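You operate a simulated robot arm through the tools that you are given. There is no shell and no other tool. Be economical: measure what you need, move in short steps, check, and stop when the job is done.

You run a simulated two-armed robot. Do the job below in one go: nothing can be reset, and whatever is moved stays where it is left.

TASK
Take the lid off the jar that says "pearl" on the top of the tinting counter and lay it down there.

Only the result counts: the job must be done as asked and must still hold three seconds after the hand-in. Knocking over, shifting, dropping, spilling or breaking anything else fails it. Lids that push on must go on centred and level and be pressed home; caps that screw on are set level and turned clockwise until they are tight.

THE ROBOT
Two 7-joint arms with two-finger grippers on one trunk, on a base that drives. Base frame: it is fixed to the floor where the robot stands at the start and does not move with it; the origin is under the middle of the robot, x ahead of it, y to its left, z up. Readings come in mm, rad, newtons and seconds.
The left shoulder is at the start at [60, 123, 995], the right one opposite. With the tool pointing down near the work surface each hand reaches from about 360 to 800 mm from the robot's upright axis, wherever it stands, measured 20 degrees to its own side. Payload 1.47 kg a hand.
The tool frame of a hand sits at the grasp point between the pads (the TCP): z along the fingers, y along the line on which they close. The tips reach 16 mm beyond it. Largest opening 87 mm; the body of the gripper starts 55 mm behind the TCP.
Orientation is that of the tool frame in the base frame, as a unit quaternion [w, x, y, z]. With the fingers straight down and closing along the base's y, the tool's x points along the base's -x, its y along +y and its z along -z.

THE INTERFACE
- The arms move only by the tool apply_moves. It takes "left_moves", "right_moves" or both (then of equal length, played together; a hand with none holds still); each is a list of rows, each an object (a shift or turn left out is 0, a gripper value left out holds the last) with "xyz": the shift along the tool's x, y, z in mm, a list of three; "dr": the turn, a rotation vector about the tool's x, y, z in rad, a list of three. In form: [{"xyz": [x, y, z], "dr": [wx, wy, wz]}, ...]. A call has 1 to 12 rows; each row is the pose to reach, as a shift and turn from the pose commanded when the call began, along the tool's axes at that moment. "left_jaw" and "right_jaw" are, for a hand that has rows, the finger opening in mm, from 0 to 87, set as the call begins (left out, the last holds). A row lasts 0.2 s, in which the tool goes at most 50 mm and 0.15 rad; a call with a longer step from one row to the next is refused whole, and so is a gripper value outside its range. Where a pose cannot be reached the arm comes as near as it can. A force on the tool above 40 N (or 10 N above the force at the start of the call, whichever is more), or a blocked arm, ends the call early, and 0.2 s more pass. Each finger travels about 153 mm/s and halts on what it meets, pressing with about 28 N; the grip force reading is that of the motor and also rises with nothing between the fingers. The clock runs only during rows and for 0.2 s after the last one: add rows that repeat a pose to give the fingers time. It gives the time, the measured TCP pose, the force on the tool (base axes), the opening and the grip force at its end, in the units of the frame above (readings bear some noise), with the torque about the TCP (base axes, N m) and any sound that the robot's microphone picked up.
- Cameras (640 x 400 px; columns grow to the right, rows downward): "scene" is now at [88.7, -12, 1554.5]; the picture's right is [-0.16, -0.99, 0.00], its down [-0.69, 0.11, -0.72] and it looks along [0.71, -0.11, -0.70] (base axes); focal length 264 px, centre (320, 200). "left" rides on the left gripper at [73, -12, -90] in its tool frame; the picture's right is [0.16, 0.99, 0.00], its down [-0.72, 0.12, -0.68] and it looks along [-0.67, 0.11, 0.73] (tool axes); focal length 247 px, centre (320, 200). "right" rides on the right gripper at [73, 12, -90] in its tool frame; the picture's right is [-0.16, 0.99, 0.00], its down [-0.72, -0.12, -0.68] and it looks along [-0.67, -0.11, 0.73] (tool axes); focal length 247 px, centre (320, 200). There is no depth. A picture from a camera that has moved, and an enlarged one, comes with that camera's place and axes in the base frame and with its lens.
- camera(camera): a new picture of that camera. No time passes.
- slide_trunk(by): slides the trunk up (or, below 0, down) by that many mm; the arms and the scene camera ride with it, the base frame stays. It gives what a move gives, with no picture.
- base_move(legs): drives the robot by 1 to 6 legs, each [ahead, left, turn to the left] in mm, mm and rad, along the robot's own axes; the way and the turn of a leg run together, so that a leg with both is an arc; at most 1500 mm and 3.142 rad a leg. The arms and the cameras ride along, it lands a little off, and it stops where it bumps. It gives what a move gives.
- aim_head(pan, tilt): turns the head with the scene camera to pan (to the left, within 2.094 rad either way) and tilt (down, from -0.506 to 1.204), counted from straight ahead of the robot. It gives what a move gives.
- zoom(camera, box): a new picture of the part [left, top, right, bottom] of that camera's present view, enlarged. No time passes.
- finish_job(): hands the job in; it is judged then, once.

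Go step by step. Nothing tells you exact positions but the pictures and the camera data: compare them with the known pose of the tool, close in by small moves and look again before you grip or let go. The budget is 120 turns and 108 pictures, counting those below and the enlarged ones. Unless the task says otherwise, let go and move clear before handing in, and close with one line.

The tools are called after "Request:" as a command line: name --argument value ..., lists and objects as JSON in quotes. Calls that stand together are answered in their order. apply_moves: Moves the arms, as the interface text tells. Its arguments: {"type":"object","properties":{"left_moves":{"type":"array"},"left_jaw":{"type":"number"},"right_moves":{"type":"array"},"right_jaw":{"type":"number"}},"required":[]} The other tools are called the same way: slide_trunk (by) slides the trunk up or down; base_move (legs) drives the base; aim_head (pan, tilt) turns the head that bears the scene camera; camera (camera) takes a picture; zoom (camera, box) takes an enlarged picture of a part of a camera's view; finish_job () hands the job in.

At the start:

```text
time: 0.0
left_position: [522.3, 86.0, 1251.2]
left_tcp_rot: [0.0, -0.001, 1.0, 0.0]
left_ft_force: [0.4, 0.5, 0.7]
left_wrist_torque: [-0.01, -0.02, 0.05]
left_opening: 86.7
left_finger_force: 0.1
right_position: [397.9, -240.4, 1246.5]
right_tcp_rot: [0.0, 0.0, 1.0, 0.0]
right_ft_force: [-0.4, -0.4, 0.4]
right_wrist_torque: [0.0, 0.01, 0.01]
right_opening: 87.0
right_finger_force: 0.1
trunk travel left (down, up): [-150.0, 80.0]
robot x, y, heading: [-2.5, 1.9, -0.005]
head pan, tilt: [-0.161, 0.771]
```

scene: 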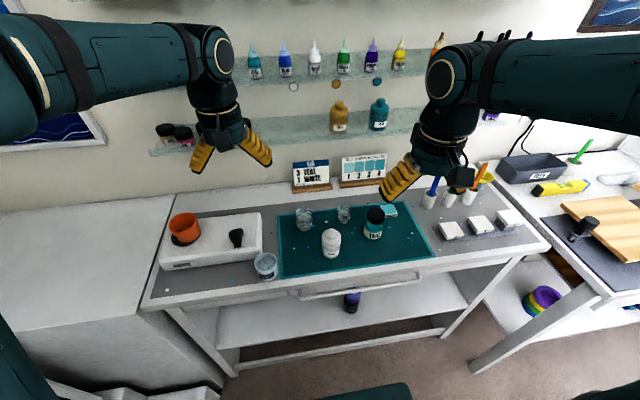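
right: 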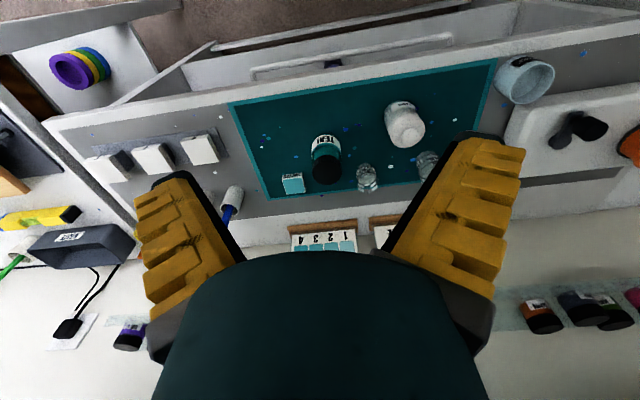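
left: 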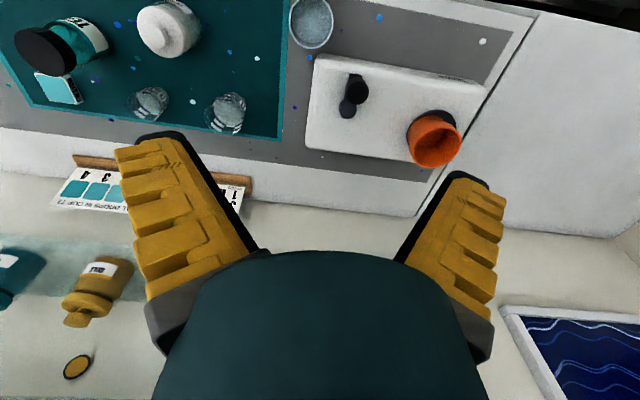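

I see a tinting counter with a white jar and a teal jar on a teal mat. I'll zoom in to read the labels.

Request:
zoom --camera "scene" --box '[260, 180, 440, 292]'

Request:
zoom --camera "right" --box '[250, 70, 450, 195]'

Request:
zoom --camera "left" --box '[0, 0, 260, 160]'

Request:
zoom --camera "scene" --box '[140, 200, 300, 300]'

```text
3.56 times, centred on (350, 236) of scene
camera zoom: at [88.7, -12.0, 1554.5], right [-0.16, -0.99, 0.0], down [-0.69, 0.11, -0.72], along [0.71, -0.11, -0.7], focal length 937 px, centre (213, 72)
```

zoom: 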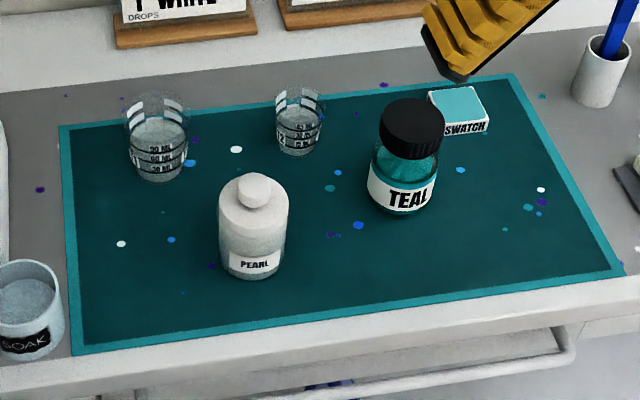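

```text
3.20 times, centred on (350, 132) of right
camera zoom: at [325.4, -228.9, 1335.6], right [0.16, 0.99, 0.0], down [0.72, -0.12, 0.68], along [0.67, -0.11, -0.73], focal length 790 px, centre (224, 416)
```

zoom: 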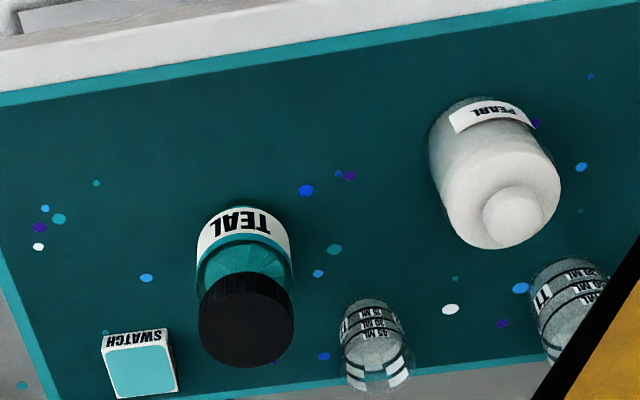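

```text
2.46 times, centred on (130, 80) of left
camera zoom: at [449.2, 73.7, 1341.2], right [-0.16, 0.99, 0.0], down [0.72, 0.12, 0.68], along [0.67, 0.11, -0.73], focal length 608 px, centre (788, 495)
```

zoom: 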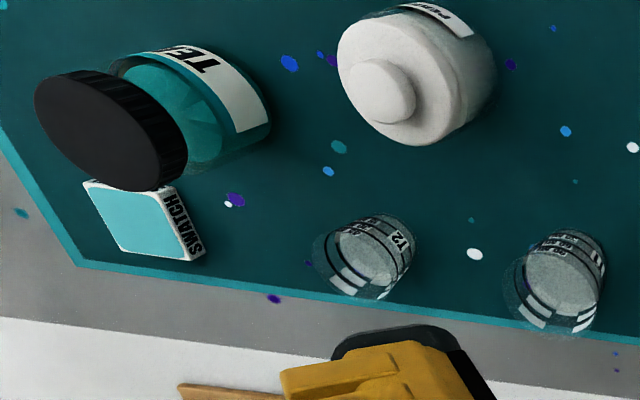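

```text
4.00 times, centred on (220, 250) of scene
camera zoom: at [88.7, -12.0, 1554.5], right [-0.16, -0.99, 0.0], down [-0.69, 0.11, -0.72], along [0.71, -0.11, -0.7], focal length 1054 px, centre (720, 0)
```

zoom: 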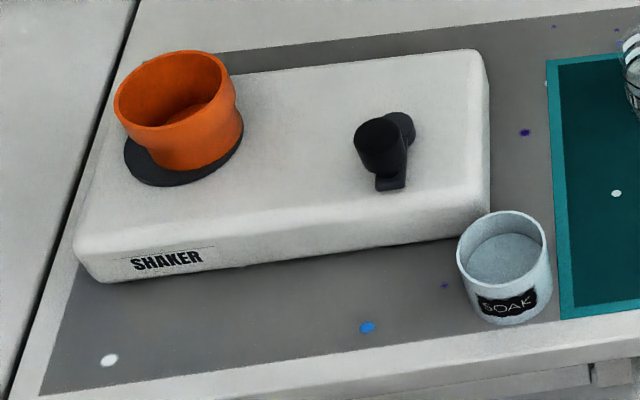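

The pearl jar is white with a knobbed lid; the knob top is near (538, -115, 983) and the counter near z 880. I'll shift the left hand aside and bring the right hand above the jar.

Request:
apply_moves --right_moves '[{"xyz": [-28, 25, 24]}, {"xyz": [-56, 50, 48]}, {"xyz": [-84, 75, 72]}, {"xyz": [-112, 100, 96]}, {"xyz": [-140, 125, 120]}, {"xyz": [-140, 125, 120]}]' --left_moves '[{"xyz": [0, 30, 0]}, {"xyz": [0, 60, 0]}, {"xyz": [0, 90, 0]}, {"xyz": [0, 120, 0]}, {"xyz": [0, 120, 0]}, {"xyz": [0, 120, 0]}]'

Request:
camera --camera "right"

Request:
camera --camera "scene"

```text
time: 1.4
left_position: [522.2, 205.2, 1252.3]
left_tcp_rot: [0.001, 0.0, 1.0, 0.0]
left_ft_force: [0.2, -0.6, 0.7]
left_wrist_torque: [-0.01, -0.02, -0.02]
left_opening: 87.2
left_finger_force: 0.1
right_position: [537.3, -113.2, 1127.9]
right_tcp_rot: [0.001, 0.001, 1.0, 0.0]
right_ft_force: [0.2, -0.1, 0.2]
right_wrist_torque: [0.02, -0.02, 0.0]
right_opening: 87.0
right_finger_force: 0.0
trunk travel left (down, up): [-150.0, 80.0]
robot x, y, heading: [1.2, -0.9, 0.002]
head pan, tilt: [-0.161, 0.771]
```

```text
100 pictures are left
camera right: at [464.6, -101.3, 1217.3], right [0.16, 0.99, 0.0], down [0.72, -0.12, 0.68], along [0.67, -0.11, -0.73], focal length 247 px, centre (320, 200)
```

right: 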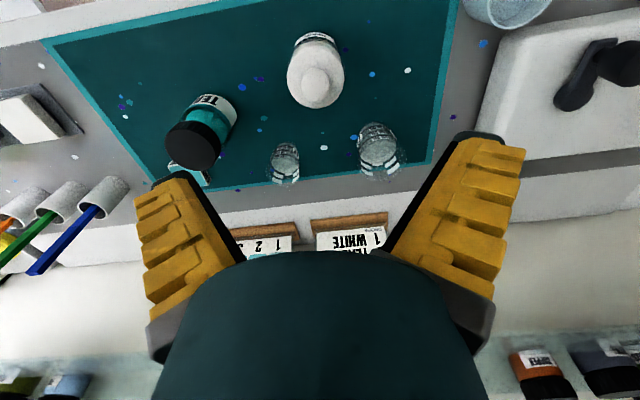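

```text
99 pictures are left
camera scene: at [87.5, -12.3, 1554.7], right [-0.16, -0.99, 0.0], down [-0.69, 0.11, -0.72], along [0.71, -0.11, -0.7], focal length 264 px, centre (320, 200)
```

scene: 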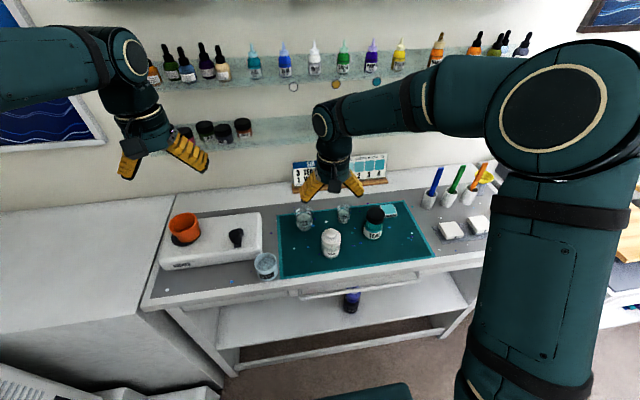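

The estimate holds (knob ≈ 537.5, -116.5). I'll zoom on the lid to see its shape.

Request:
zoom --camera "right" --box '[270, 20, 366, 80]'

Request:
zoom --camera "scene" --box '[300, 220, 364, 260]'

```text
6.67 times, centred on (318, 50) of right
camera zoom: at [464.6, -101.3, 1217.3], right [0.16, 0.99, 0.0], down [0.72, -0.12, 0.68], along [0.67, -0.11, -0.73], focal length 1646 px, centre (333, 1200)
```

zoom: 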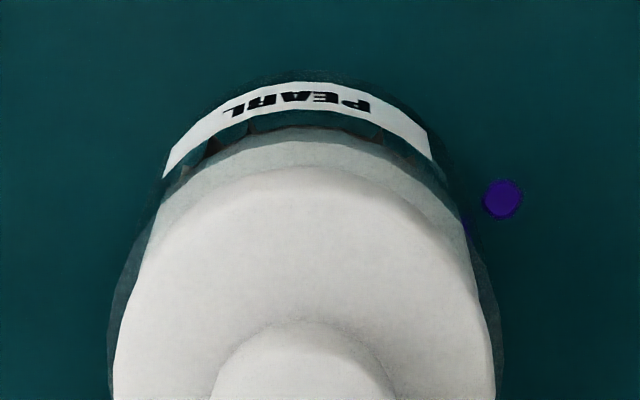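

```text
10.00 times, centred on (332, 240) of scene
camera zoom: at [87.5, -12.3, 1554.7], right [-0.16, -0.99, 0.0], down [-0.69, 0.11, -0.72], along [0.71, -0.11, -0.7], focal length 2635 px, centre (200, -200)
```

zoom: 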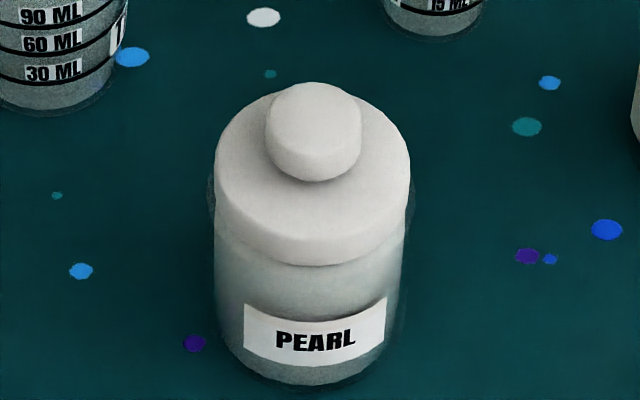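

The lid is a disc with a ~26 mm knob on a glass jar. I'll descend over the knob with a moderate opening and check.

Request:
apply_moves --right_moves '[{"xyz": [0, -3, 30]}, {"xyz": [0, -3, 60]}, {"xyz": [0, -3, 90]}, {"xyz": [0, -3, 115]}, {"xyz": [0, -3, 128]}, {"xyz": [0, -3, 128]}]' --right_jaw 56

Request:
camera --camera "right"

Request:
zoom --camera "scene" --box '[284, 200, 380, 260]'

```text
time: 2.8
left_position: [522.9, 205.0, 1252.8]
left_tcp_rot: [0.0, 0.0, 1.0, 0.0]
left_ft_force: [0.3, 0.1, -0.2]
left_wrist_torque: [0.01, 0.02, -0.02]
left_opening: 86.8
left_finger_force: 0.0
right_position: [536.4, -119.2, 998.3]
right_tcp_rot: [0.0, 0.0, 1.0, -0.001]
right_ft_force: [0.3, 0.5, 0.7]
right_wrist_torque: [0.0, 0.01, -0.01]
right_opening: 61.2
right_finger_force: 3.4
trunk travel left (down, up): [-150.0, 80.0]
robot x, y, heading: [-2.6, -1.9, -0.002]
head pan, tilt: [-0.161, 0.771]
```

```text
96 pictures are left
camera right: at [464.0, -106.6, 1087.3], right [0.16, 0.99, 0.0], down [0.72, -0.12, 0.68], along [0.67, -0.11, -0.73], focal length 247 px, centre (320, 200)
```

right: 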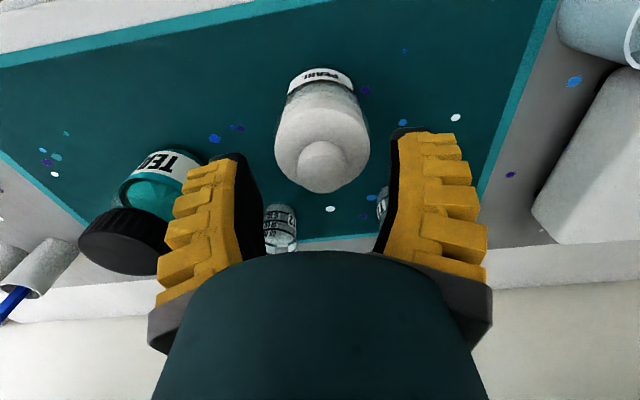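

```text
6.67 times, centred on (332, 230) of scene
camera zoom: at [88.5, -12.0, 1554.6], right [-0.16, -0.99, 0.0], down [-0.69, 0.11, -0.72], along [0.71, -0.11, -0.7], focal length 1757 px, centre (240, 0)
```

zoom: 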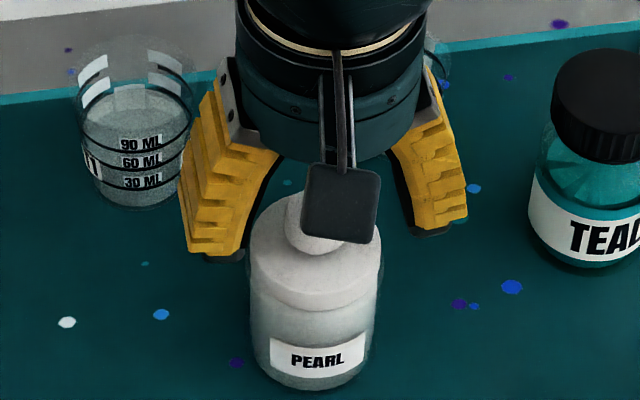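

The knob is between the fingers. I'll descend about 11 mm, centre in y, narrow the jaw, and look again.

Request:
apply_moves --right_moves '[{"xyz": [0, 2, 6]}, {"xyz": [0, 2, 11]}, {"xyz": [0, 2, 11]}, {"xyz": [0, 2, 11]}]' --right_jaw 36

Request:
camera --camera "right"

Request:
zoom --camera "scene" --box '[284, 200, 380, 260]'

```text
time: 3.8
left_position: [522.7, 203.8, 1251.6]
left_tcp_rot: [-0.001, 0.0, 1.0, 0.0]
left_ft_force: [-0.1, 0.2, 0.4]
left_wrist_torque: [-0.01, -0.01, 0.04]
left_opening: 87.0
left_finger_force: 0.1
right_position: [537.0, -117.3, 986.9]
right_tcp_rot: [0.0, 0.0, 1.0, -0.001]
right_ft_force: [0.5, -0.8, 0.3]
right_wrist_torque: [-0.01, -0.01, 0.0]
right_opening: 42.0
right_finger_force: 4.3
trunk travel left (down, up): [-150.0, 80.0]
robot x, y, heading: [0.7, -0.2, 0.001]
head pan, tilt: [-0.161, 0.771]
```

```text
94 pictures are left
camera right: at [464.5, -104.8, 1076.3], right [0.16, 0.99, 0.0], down [0.72, -0.12, 0.68], along [0.67, -0.11, -0.73], focal length 247 px, centre (320, 200)
```

right: 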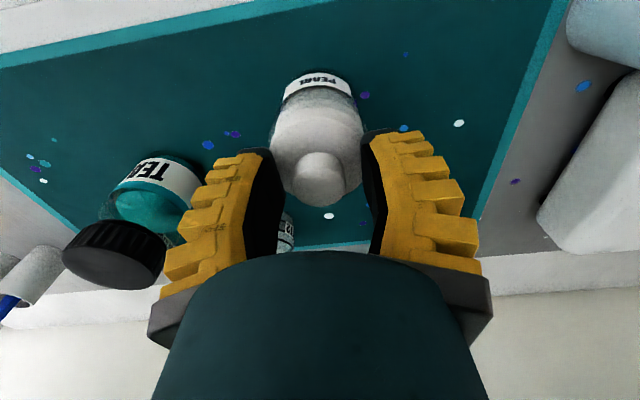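

```text
6.67 times, centred on (332, 230) of scene
camera zoom: at [88.7, -12.0, 1554.5], right [-0.16, -0.99, 0.0], down [-0.69, 0.11, -0.72], along [0.71, -0.11, -0.7], focal length 1757 px, centre (240, 0)
```

zoom: 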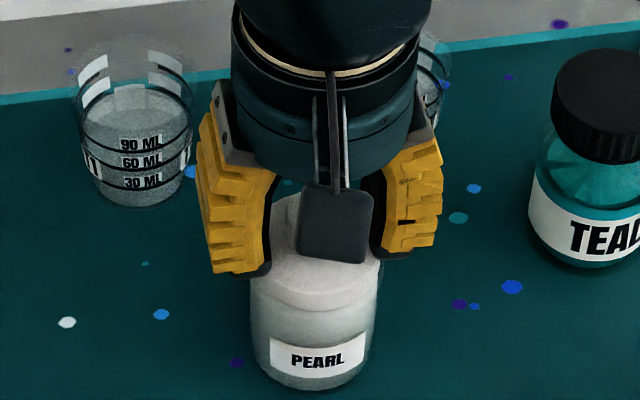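

Well centred over the knob. Closing the fingers on it.

Request:
apply_moves --right_moves '[{"xyz": [0, 0, 0]}, {"xyz": [0, 0, 0]}, {"xyz": [0, 0, 0]}, {"xyz": [0, 0, 0]}]' --right_jaw 5

Request:
zoom --camera "scene" --box '[284, 200, 380, 260]'

Request:
camera --camera "right"

```text
time: 4.8
left_position: [522.2, 203.6, 1251.8]
left_tcp_rot: [0.0, 0.001, 1.0, 0.0]
left_ft_force: [0.1, -0.4, -0.2]
left_wrist_torque: [-0.02, 0.02, 0.01]
left_opening: 86.9
left_finger_force: 0.2
right_position: [537.3, -117.1, 987.5]
right_tcp_rot: [0.0, 0.0, 1.0, -0.001]
right_ft_force: [1.0, -3.3, 7.1]
right_wrist_torque: [-0.07, -0.31, -0.12]
right_opening: 16.2
right_finger_force: 27.9
trunk travel left (down, up): [-150.0, 80.0]
robot x, y, heading: [0.7, -1.0, -0.004]
head pan, tilt: [-0.161, 0.771]
```

```text
6.67 times, centred on (332, 230) of scene
camera zoom: at [88.3, -12.3, 1554.6], right [-0.16, -0.99, 0.0], down [-0.69, 0.11, -0.72], along [0.71, -0.11, -0.7], focal length 1757 px, centre (240, 0)
```

zoom: 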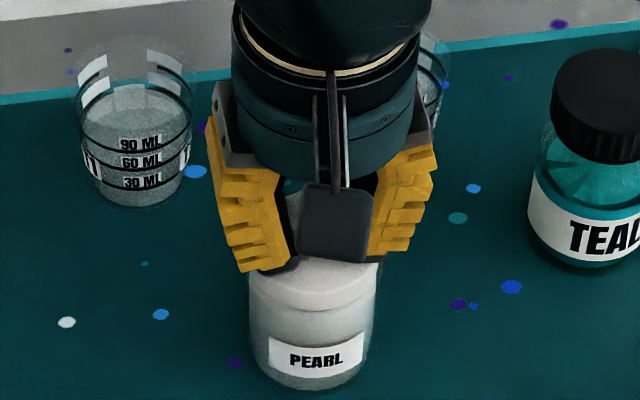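

```text
91 pictures are left
camera right: at [464.5, -105.2, 1076.7], right [0.16, 0.99, 0.0], down [0.72, -0.12, 0.68], along [0.67, -0.11, -0.73], focal length 247 px, centre (320, 200)
```

right: 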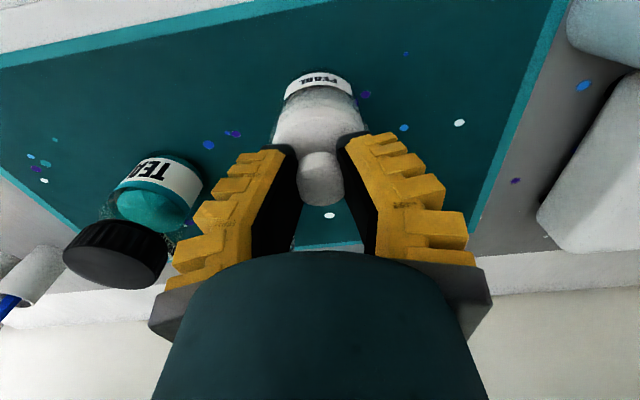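

The fingers hold the knob (28 N). Now a small test lift to see whether the lid frees or the jar comes along.

Request:
apply_moves --right_moves '[{"xyz": [0, 0, -1.5]}, {"xyz": [0, 0, -3]}, {"xyz": [0, 0, -3]}]'

Request:
zoom --camera "scene" --box '[284, 200, 380, 260]'

Request:
camera --camera "right"

```text
time: 5.6
left_position: [521.7, 205.1, 1252.2]
left_tcp_rot: [0.001, 0.0, 1.0, 0.001]
left_ft_force: [-0.2, 0.1, -0.8]
left_wrist_torque: [0.02, 0.0, -0.01]
left_opening: 86.8
left_finger_force: 0.1
right_position: [537.8, -118.1, 991.5]
right_tcp_rot: [0.0, 0.0, 1.0, 0.0]
right_ft_force: [-0.3, 1.3, -0.8]
right_wrist_torque: [-0.01, -0.01, 0.0]
right_opening: 13.5
right_finger_force: 28.0
trunk travel left (down, up): [-150.0, 80.0]
robot x, y, heading: [0.5, -1.7, -0.005]
head pan, tilt: [-0.161, 0.771]
heard: snap
```

```text
6.67 times, centred on (332, 230) of scene
camera zoom: at [88.8, -11.9, 1554.5], right [-0.16, -0.99, 0.0], down [-0.69, 0.11, -0.72], along [0.71, -0.11, -0.7], focal length 1757 px, centre (240, 0)
```

zoom: 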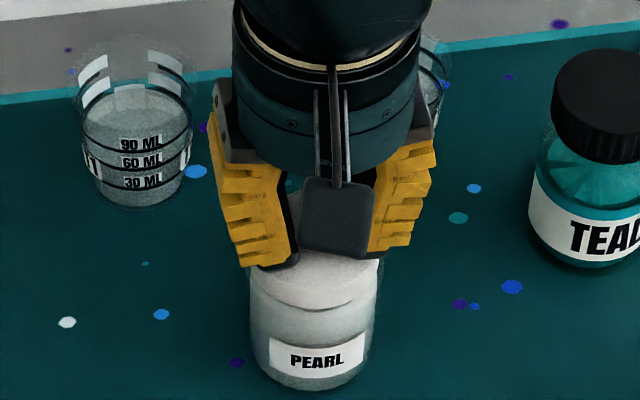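

```text
89 pictures are left
camera right: at [464.8, -105.2, 1079.4], right [0.16, 0.99, 0.0], down [0.72, -0.12, 0.68], along [0.67, -0.11, -0.73], focal length 247 px, centre (320, 200)
```

right: 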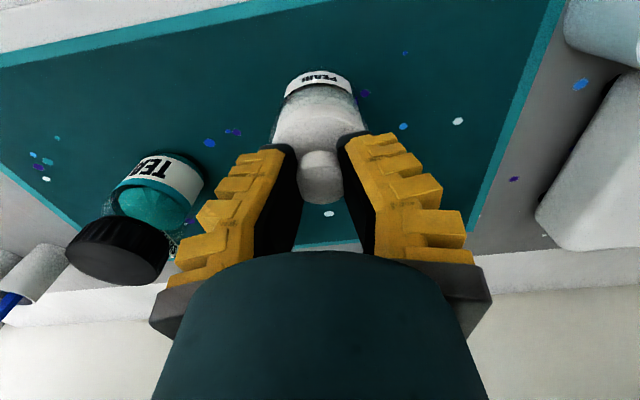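

A snap was heard; the label hasn't moved, so the lid appears free. Lifting further straight up.

Request:
apply_moves --right_moves '[{"xyz": [0, 0, -5]}, {"xyz": [0, 0, -10]}, {"xyz": [0, 0, -15]}, {"xyz": [0, 0, -20]}, {"xyz": [0, 0, -20]}]'

Request:
zoom --camera "scene" --box '[284, 200, 380, 260]'

Request:
camera --camera "right"

```text
time: 6.8
left_position: [521.1, 205.2, 1252.7]
left_tcp_rot: [0.001, 0.0, 1.0, 0.0]
left_ft_force: [-0.5, 0.7, -0.9]
left_wrist_torque: [0.01, -0.04, 0.04]
left_opening: 86.8
left_finger_force: 0.1
right_position: [538.2, -116.5, 1010.8]
right_tcp_rot: [0.0, 0.0, 1.0, 0.0]
right_ft_force: [-0.1, 0.3, -0.8]
right_wrist_torque: [0.02, -0.01, -0.01]
right_opening: 12.6
right_finger_force: 28.1
trunk travel left (down, up): [-150.0, 80.0]
robot x, y, heading: [2.5, 0.8, -0.001]
head pan, tilt: [-0.161, 0.771]
```

```text
6.67 times, centred on (332, 230) of scene
camera zoom: at [88.8, -12.0, 1554.5], right [-0.16, -0.99, 0.0], down [-0.69, 0.11, -0.72], along [0.71, -0.11, -0.7], focal length 1757 px, centre (240, 0)
```

zoom: 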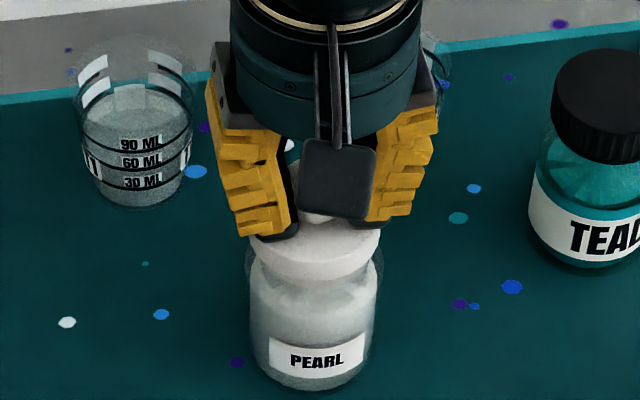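

```text
87 pictures are left
camera right: at [464.6, -104.5, 1099.4], right [0.16, 0.99, 0.0], down [0.72, -0.12, 0.68], along [0.67, -0.11, -0.73], focal length 247 px, centre (320, 200)
```

right: 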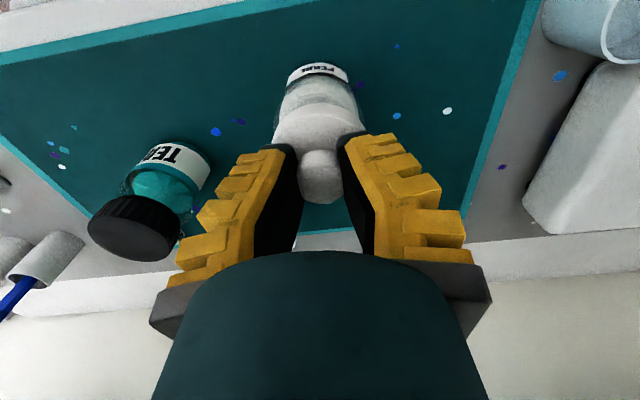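

The lid is off and the jar stayed. I'll raise it higher and look at its underside.

Request:
apply_moves --right_moves '[{"xyz": [0, 0, -25]}, {"xyz": [0, 0, -50]}, {"xyz": [0, 0, -75]}, {"xyz": [0, 0, -100]}, {"xyz": [0, 0, -100]}]'

Request:
zoom --camera "scene" --box '[272, 160, 400, 240]'

Request:
camera --camera "scene"

Request:
camera --camera "left"

```text
time: 8.0
left_position: [522.2, 203.7, 1252.8]
left_tcp_rot: [0.001, 0.0, 1.0, 0.0]
left_ft_force: [0.2, 0.9, 0.8]
left_wrist_torque: [-0.02, -0.03, 0.04]
left_opening: 87.0
left_finger_force: 0.1
right_position: [538.1, -117.7, 1111.1]
right_tcp_rot: [0.0, 0.0, 1.0, 0.0]
right_ft_force: [-0.8, -0.2, 0.0]
right_wrist_torque: [-0.02, 0.02, -0.05]
right_opening: 11.6
right_finger_force: 28.1
trunk travel left (down, up): [-150.0, 80.0]
robot x, y, heading: [1.0, 0.9, -0.002]
head pan, tilt: [-0.161, 0.771]
```

```text
5.00 times, centred on (336, 200) of scene
camera zoom: at [89.0, -11.9, 1554.5], right [-0.16, -0.99, 0.0], down [-0.69, 0.11, -0.72], along [0.71, -0.11, -0.7], focal length 1318 px, centre (240, 200)
```

zoom: 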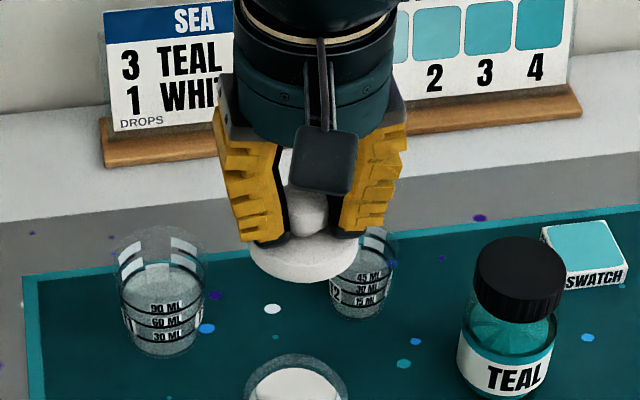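

```text
85 pictures are left
camera scene: at [89.0, -11.9, 1554.5], right [-0.16, -0.99, 0.0], down [-0.69, 0.11, -0.72], along [0.71, -0.11, -0.7], focal length 264 px, centre (320, 200)
```

scene: 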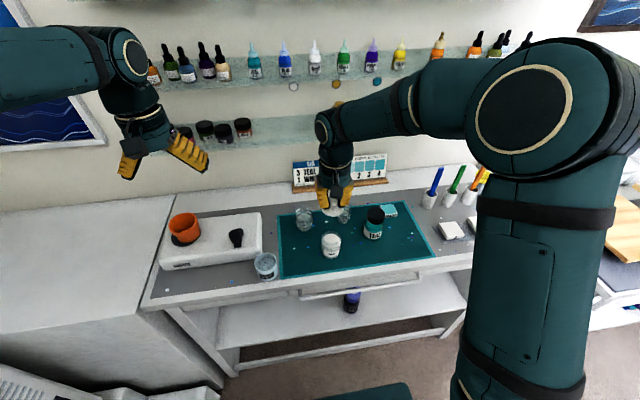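

```text
84 pictures are left
camera left: at [449.8, 193.1, 1342.0], right [-0.16, 0.99, 0.0], down [0.72, 0.12, 0.68], along [0.67, 0.11, -0.73], focal length 247 px, centre (320, 200)
```

left: 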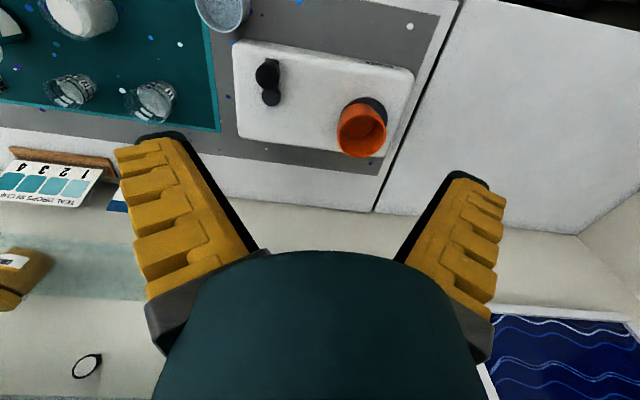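

The lid is held securely below its round knob and level. Next I carry it over to the clear right part of the mat, near (540, -365).

Request:
apply_moves --right_moves '[{"xyz": [0, -30, 0]}, {"xyz": [0, -61, 0]}, {"xyz": [0, -92, 0]}, {"xyz": [0, -123, 0]}, {"xyz": [0, -154, 0]}, {"xyz": [0, -185, 0]}, {"xyz": [0, -216, 0]}, {"xyz": [0, -247, 0]}, {"xyz": [0, -247, 0]}]'

Request:
camera --camera "scene"

Request:
camera --camera "right"

```text
time: 10.0
left_position: [522.1, 204.7, 1251.9]
left_tcp_rot: [0.001, 0.0, 1.0, 0.001]
left_ft_force: [1.2, -0.1, -0.2]
left_wrist_torque: [0.01, 0.01, -0.01]
left_opening: 86.9
left_finger_force: 0.0
right_position: [536.6, -363.5, 1109.3]
right_tcp_rot: [0.0, 0.0, 1.0, 0.0]
right_ft_force: [-0.2, 0.0, 0.2]
right_wrist_torque: [0.03, 0.01, 0.0]
right_opening: 11.4
right_finger_force: 28.2
trunk travel left (down, up): [-150.0, 80.0]
robot x, y, heading: [-1.6, 5.0, -0.002]
head pan, tilt: [-0.161, 0.771]
```

```text
83 pictures are left
camera scene: at [88.7, -11.4, 1554.6], right [-0.16, -0.99, 0.0], down [-0.69, 0.11, -0.72], along [0.71, -0.11, -0.7], focal length 264 px, centre (320, 200)
```

scene: 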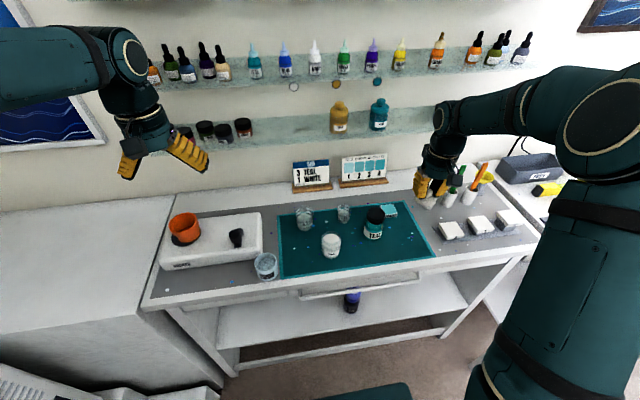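

```text
82 pictures are left
camera right: at [465.1, -351.5, 1198.0], right [0.16, 0.99, 0.0], down [0.72, -0.12, 0.68], along [0.67, -0.11, -0.73], focal length 247 px, centre (320, 200)
```

right: 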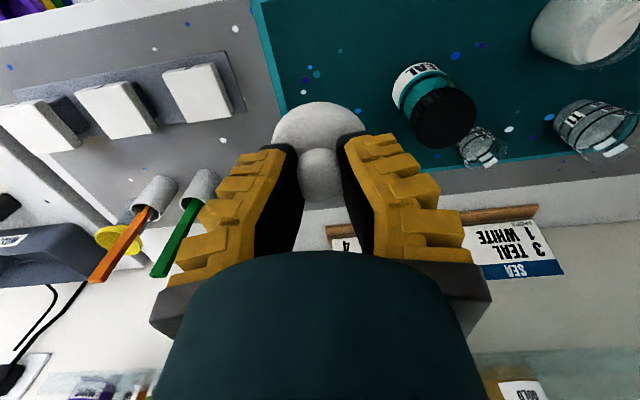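

The spot below is clear: ~59 mm to the mat edge, ~85 mm to the teal jar. Descending to just above the mat.

Request:
apply_moves --right_moves '[{"xyz": [0, 0, 35]}, {"xyz": [0, 0, 70]}, {"xyz": [0, 0, 105]}, {"xyz": [0, 0, 135]}, {"xyz": [0, 0, 160]}, {"xyz": [0, 0, 172]}, {"xyz": [0, 0, 172]}]'

Request:
camera --camera "right"

Request:
zoom --camera "scene" --box '[352, 180, 480, 260]'

```text
time: 11.6
left_position: [521.6, 203.7, 1252.5]
left_tcp_rot: [0.0, 0.0, 1.0, 0.0]
left_ft_force: [0.0, 0.4, 1.3]
left_wrist_torque: [0.0, 0.02, -0.01]
left_opening: 86.9
left_finger_force: 0.1
right_position: [537.4, -364.7, 937.1]
right_tcp_rot: [-0.001, -0.001, 1.0, 0.0]
right_ft_force: [-1.6, -0.8, 0.2]
right_wrist_torque: [0.02, 0.01, 0.01]
right_opening: 11.0
right_finger_force: 27.8
trunk travel left (down, up): [-150.0, 80.0]
robot x, y, heading: [0.2, 3.0, -0.001]
head pan, tilt: [-0.161, 0.771]
```

```text
81 pictures are left
camera right: at [465.2, -351.7, 1026.2], right [0.16, 0.99, 0.0], down [0.72, -0.12, 0.68], along [0.67, -0.11, -0.73], focal length 247 px, centre (320, 200)
```

right: 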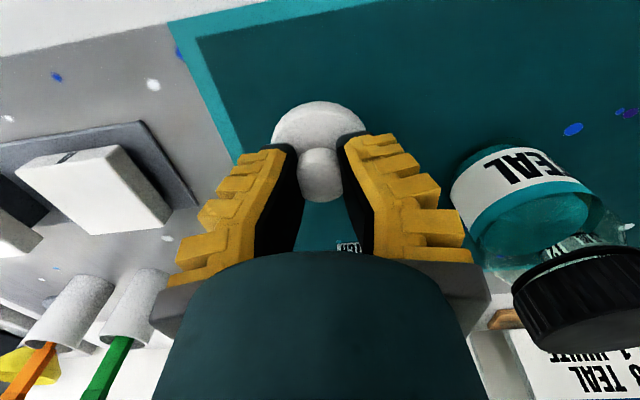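

```text
5.00 times, centred on (416, 220) of scene
camera zoom: at [88.7, -11.9, 1554.6], right [-0.16, -0.99, 0.0], down [-0.69, 0.11, -0.72], along [0.71, -0.11, -0.7], focal length 1318 px, centre (-160, 100)
```

zoom: 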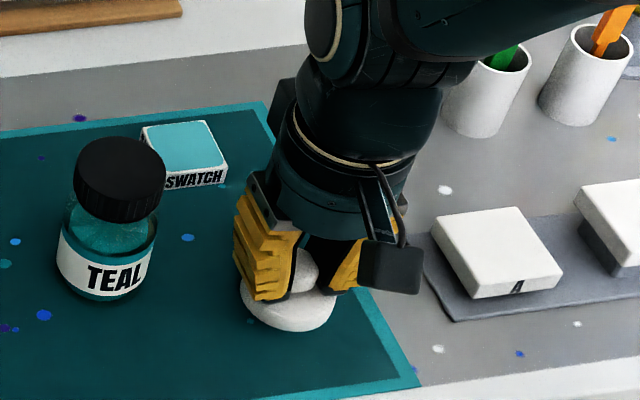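

Nearly down; nudging 8 mm away from the mat edge and lowering in small steps to feel contact.

Request:
apply_moves --right_moves '[{"xyz": [0, 8, 0]}, {"xyz": [0, 8, 4]}, {"xyz": [0, 8, 8]}, {"xyz": [0, 8, 12]}, {"xyz": [0, 8, 12]}]'

Request:
zoom --camera "scene" --box '[352, 180, 480, 260]'

```text
time: 12.8
left_position: [523.3, 204.2, 1253.1]
left_tcp_rot: [0.0, 0.0, 1.0, 0.001]
left_ft_force: [0.1, -0.7, -0.5]
left_wrist_torque: [-0.03, -0.01, 0.01]
left_opening: 87.0
left_finger_force: 0.1
right_position: [538.6, -355.8, 926.8]
right_tcp_rot: [-0.001, 0.0, 1.0, 0.0]
right_ft_force: [0.2, -0.2, -1.4]
right_wrist_torque: [0.0, -0.02, 0.02]
right_opening: 11.2
right_finger_force: 28.1
trunk travel left (down, up): [-150.0, 80.0]
robot x, y, heading: [3.3, 0.6, -0.003]
head pan, tilt: [-0.161, 0.771]
```

```text
5.00 times, centred on (416, 220) of scene
camera zoom: at [88.6, -11.9, 1554.6], right [-0.16, -0.99, 0.0], down [-0.69, 0.11, -0.72], along [0.71, -0.11, -0.7], focal length 1318 px, centre (-160, 100)
```

zoom: 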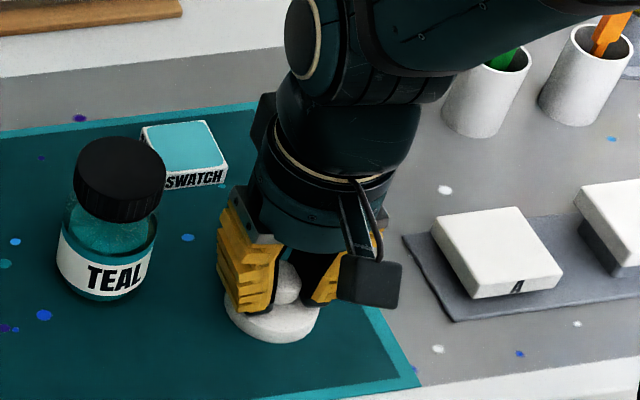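

No contact yet; continuing downward gently.

Request:
apply_moves --right_moves '[{"xyz": [0, 0, 1.5]}, {"xyz": [0, 0, 3]}, {"xyz": [0, 0, 4.5]}, {"xyz": [0, 0, 4.5]}]'

```text
time: 13.8
left_position: [521.4, 204.7, 1252.6]
left_tcp_rot: [0.001, 0.0, 1.0, 0.0]
left_ft_force: [0.8, 0.6, 0.2]
left_wrist_torque: [0.02, 0.01, 0.01]
left_opening: 87.0
left_finger_force: 0.0
right_position: [538.0, -354.9, 923.0]
right_tcp_rot: [0.001, 0.0, 1.0, -0.002]
right_ft_force: [-1.8, -1.8, 21.5]
right_wrist_torque: [-0.02, 0.02, -0.01]
right_opening: 15.6
right_finger_force: 27.8
trunk travel left (down, up): [-150.0, 80.0]
robot x, y, heading: [-1.1, -1.8, 0.001]
head pan, tilt: [-0.161, 0.771]
```

Contact: 21 N upward, so the lid is on the mat. I'll relax slightly and open the fingers.

Request:
apply_moves --right_moves '[{"xyz": [0, 0, -1]}, {"xyz": [0, 0, -1]}]'

Request:
zoom --camera "scene" --box '[352, 180, 480, 260]'

Request:
apply_moves --right_moves '[{"xyz": [0, 0, 0]}, {"xyz": [0, 0, 0]}, {"xyz": [0, 0, 0]}]' --right_jaw 46

Request:
camera --camera "right"

Request:
zoom --camera "scene" --box '[352, 180, 480, 260]'

```text
time: 14.4
left_position: [521.9, 204.5, 1252.8]
left_tcp_rot: [-0.001, 0.001, 1.0, 0.0]
left_ft_force: [-0.4, -0.8, -0.5]
left_wrist_torque: [-0.01, -0.04, 0.0]
left_opening: 86.9
left_finger_force: 0.0
right_position: [537.5, -355.0, 923.9]
right_tcp_rot: [0.001, 0.0, 1.0, -0.001]
right_ft_force: [0.9, -1.4, 15.2]
right_wrist_torque: [-0.04, -0.16, 0.01]
right_opening: 16.0
right_finger_force: 27.8
trunk travel left (down, up): [-150.0, 80.0]
robot x, y, heading: [-0.5, 0.7, 0.004]
head pan, tilt: [-0.161, 0.771]
```

```text
5.00 times, centred on (416, 220) of scene
camera zoom: at [87.6, -11.3, 1554.6], right [-0.16, -0.99, 0.0], down [-0.69, 0.11, -0.72], along [0.71, -0.11, -0.7], focal length 1318 px, centre (-160, 100)
```

zoom: 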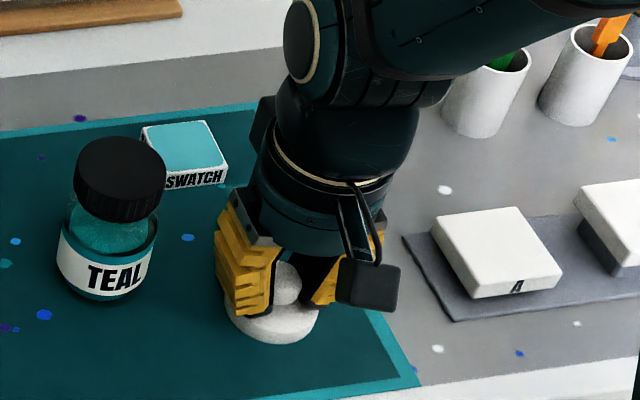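

```text
time: 15.2
left_position: [522.2, 205.2, 1252.2]
left_tcp_rot: [0.0, 0.0, 1.0, 0.0]
left_ft_force: [-0.6, -0.2, 0.1]
left_wrist_torque: [0.01, 0.03, -0.01]
left_opening: 87.3
left_finger_force: 0.1
right_position: [538.1, -355.0, 923.6]
right_tcp_rot: [0.0, 0.001, 1.0, 0.0]
right_ft_force: [0.1, 0.2, 0.1]
right_wrist_torque: [0.0, -0.02, 0.03]
right_opening: 51.5
right_finger_force: 3.9
trunk travel left (down, up): [-150.0, 80.0]
robot x, y, heading: [2.1, 2.8, 0.001]
head pan, tilt: [-0.161, 0.771]
```

```text
77 pictures are left
camera right: at [465.6, -344.0, 1012.6], right [0.16, 0.99, 0.0], down [0.72, -0.12, 0.68], along [0.67, -0.11, -0.73], focal length 247 px, centre (320, 200)
```

right: 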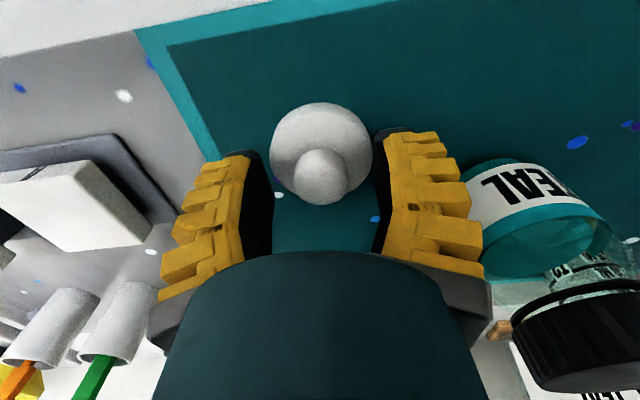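

```text
5.00 times, centred on (416, 220) of scene
camera zoom: at [88.6, -11.9, 1554.5], right [-0.16, -0.99, 0.0], down [-0.69, 0.11, -0.72], along [0.71, -0.11, -0.7], focal length 1318 px, centre (-160, 100)
```

zoom: 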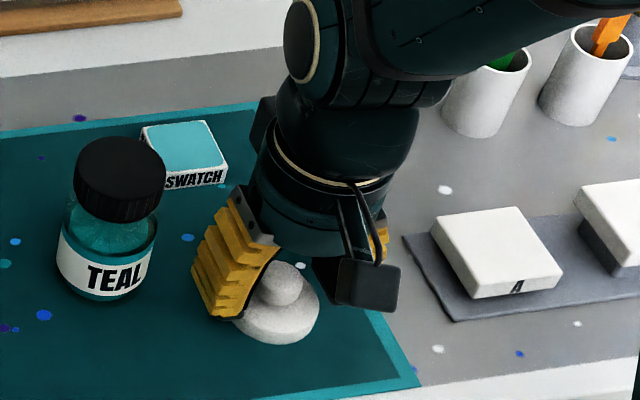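

The lid is released and flat on the mat. Raising the hand straight up to clear it.

Request:
apply_moves --right_moves '[{"xyz": [0, 0, -15]}, {"xyz": [0, 0, -45]}, {"xyz": [0, 0, -85]}, {"xyz": [0, 0, -130]}, {"xyz": [0, 0, -175]}, {"xyz": [0, 0, -220]}, {"xyz": [0, 0, -220]}]'

Request:
zoom --camera "scene" --box '[260, 170, 452, 290]'

Request:
camera --camera "right"

```text
time: 16.8
left_position: [523.8, 203.3, 1252.3]
left_tcp_rot: [0.0, 0.0, 1.0, 0.0]
left_ft_force: [0.2, -0.4, -1.6]
left_wrist_torque: [0.02, 0.01, -0.02]
left_opening: 86.7
left_finger_force: 0.0
right_position: [538.6, -354.3, 1145.0]
right_tcp_rot: [0.0, 0.0, 1.0, 0.0]
right_ft_force: [0.8, 0.4, -1.4]
right_wrist_torque: [0.01, -0.03, 0.01]
right_opening: 51.7
right_finger_force: 4.2
trunk travel left (down, up): [-150.0, 80.0]
robot x, y, heading: [2.3, 5.4, -0.006]
head pan, tilt: [-0.161, 0.771]
```

```text
3.33 times, centred on (356, 230) of scene
camera zoom: at [89.2, -12.2, 1554.5], right [-0.16, -0.99, 0.0], down [-0.69, 0.11, -0.72], along [0.71, -0.11, -0.7], focal length 878 px, centre (200, 100)
```

zoom: 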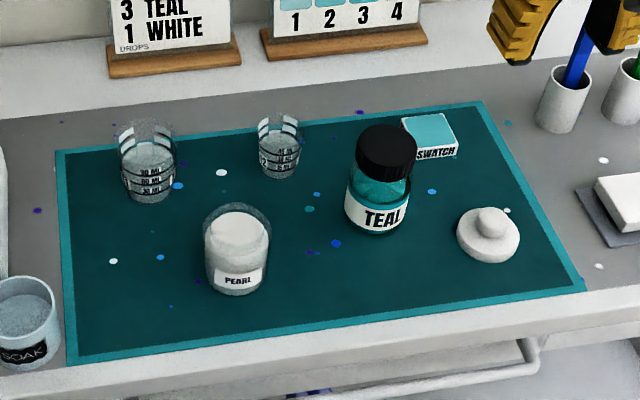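

```text
74 pictures are left
camera right: at [466.0, -341.8, 1232.6], right [0.16, 0.99, 0.0], down [0.72, -0.12, 0.68], along [0.67, -0.11, -0.73], focal length 247 px, centre (320, 200)
```

right: 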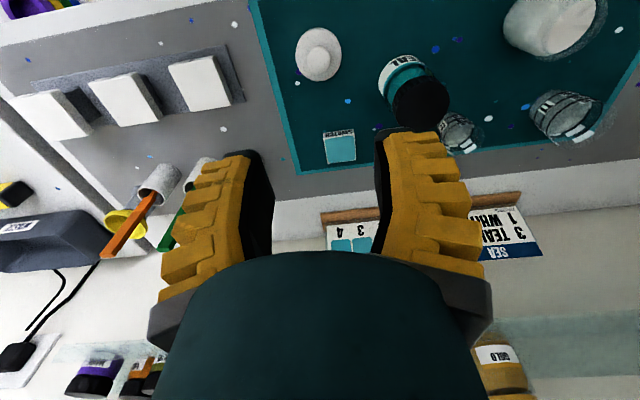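

The pearl jar stands open where it was, the lid lies flat on the mat, and nothing else moved. Handing in.

Request:
finish_job

```text
The job is handed in.
```

The pearl jar's lid is off and lying flat on the tinting counter; the last pictures showed the jar upright and nothing else out of place.
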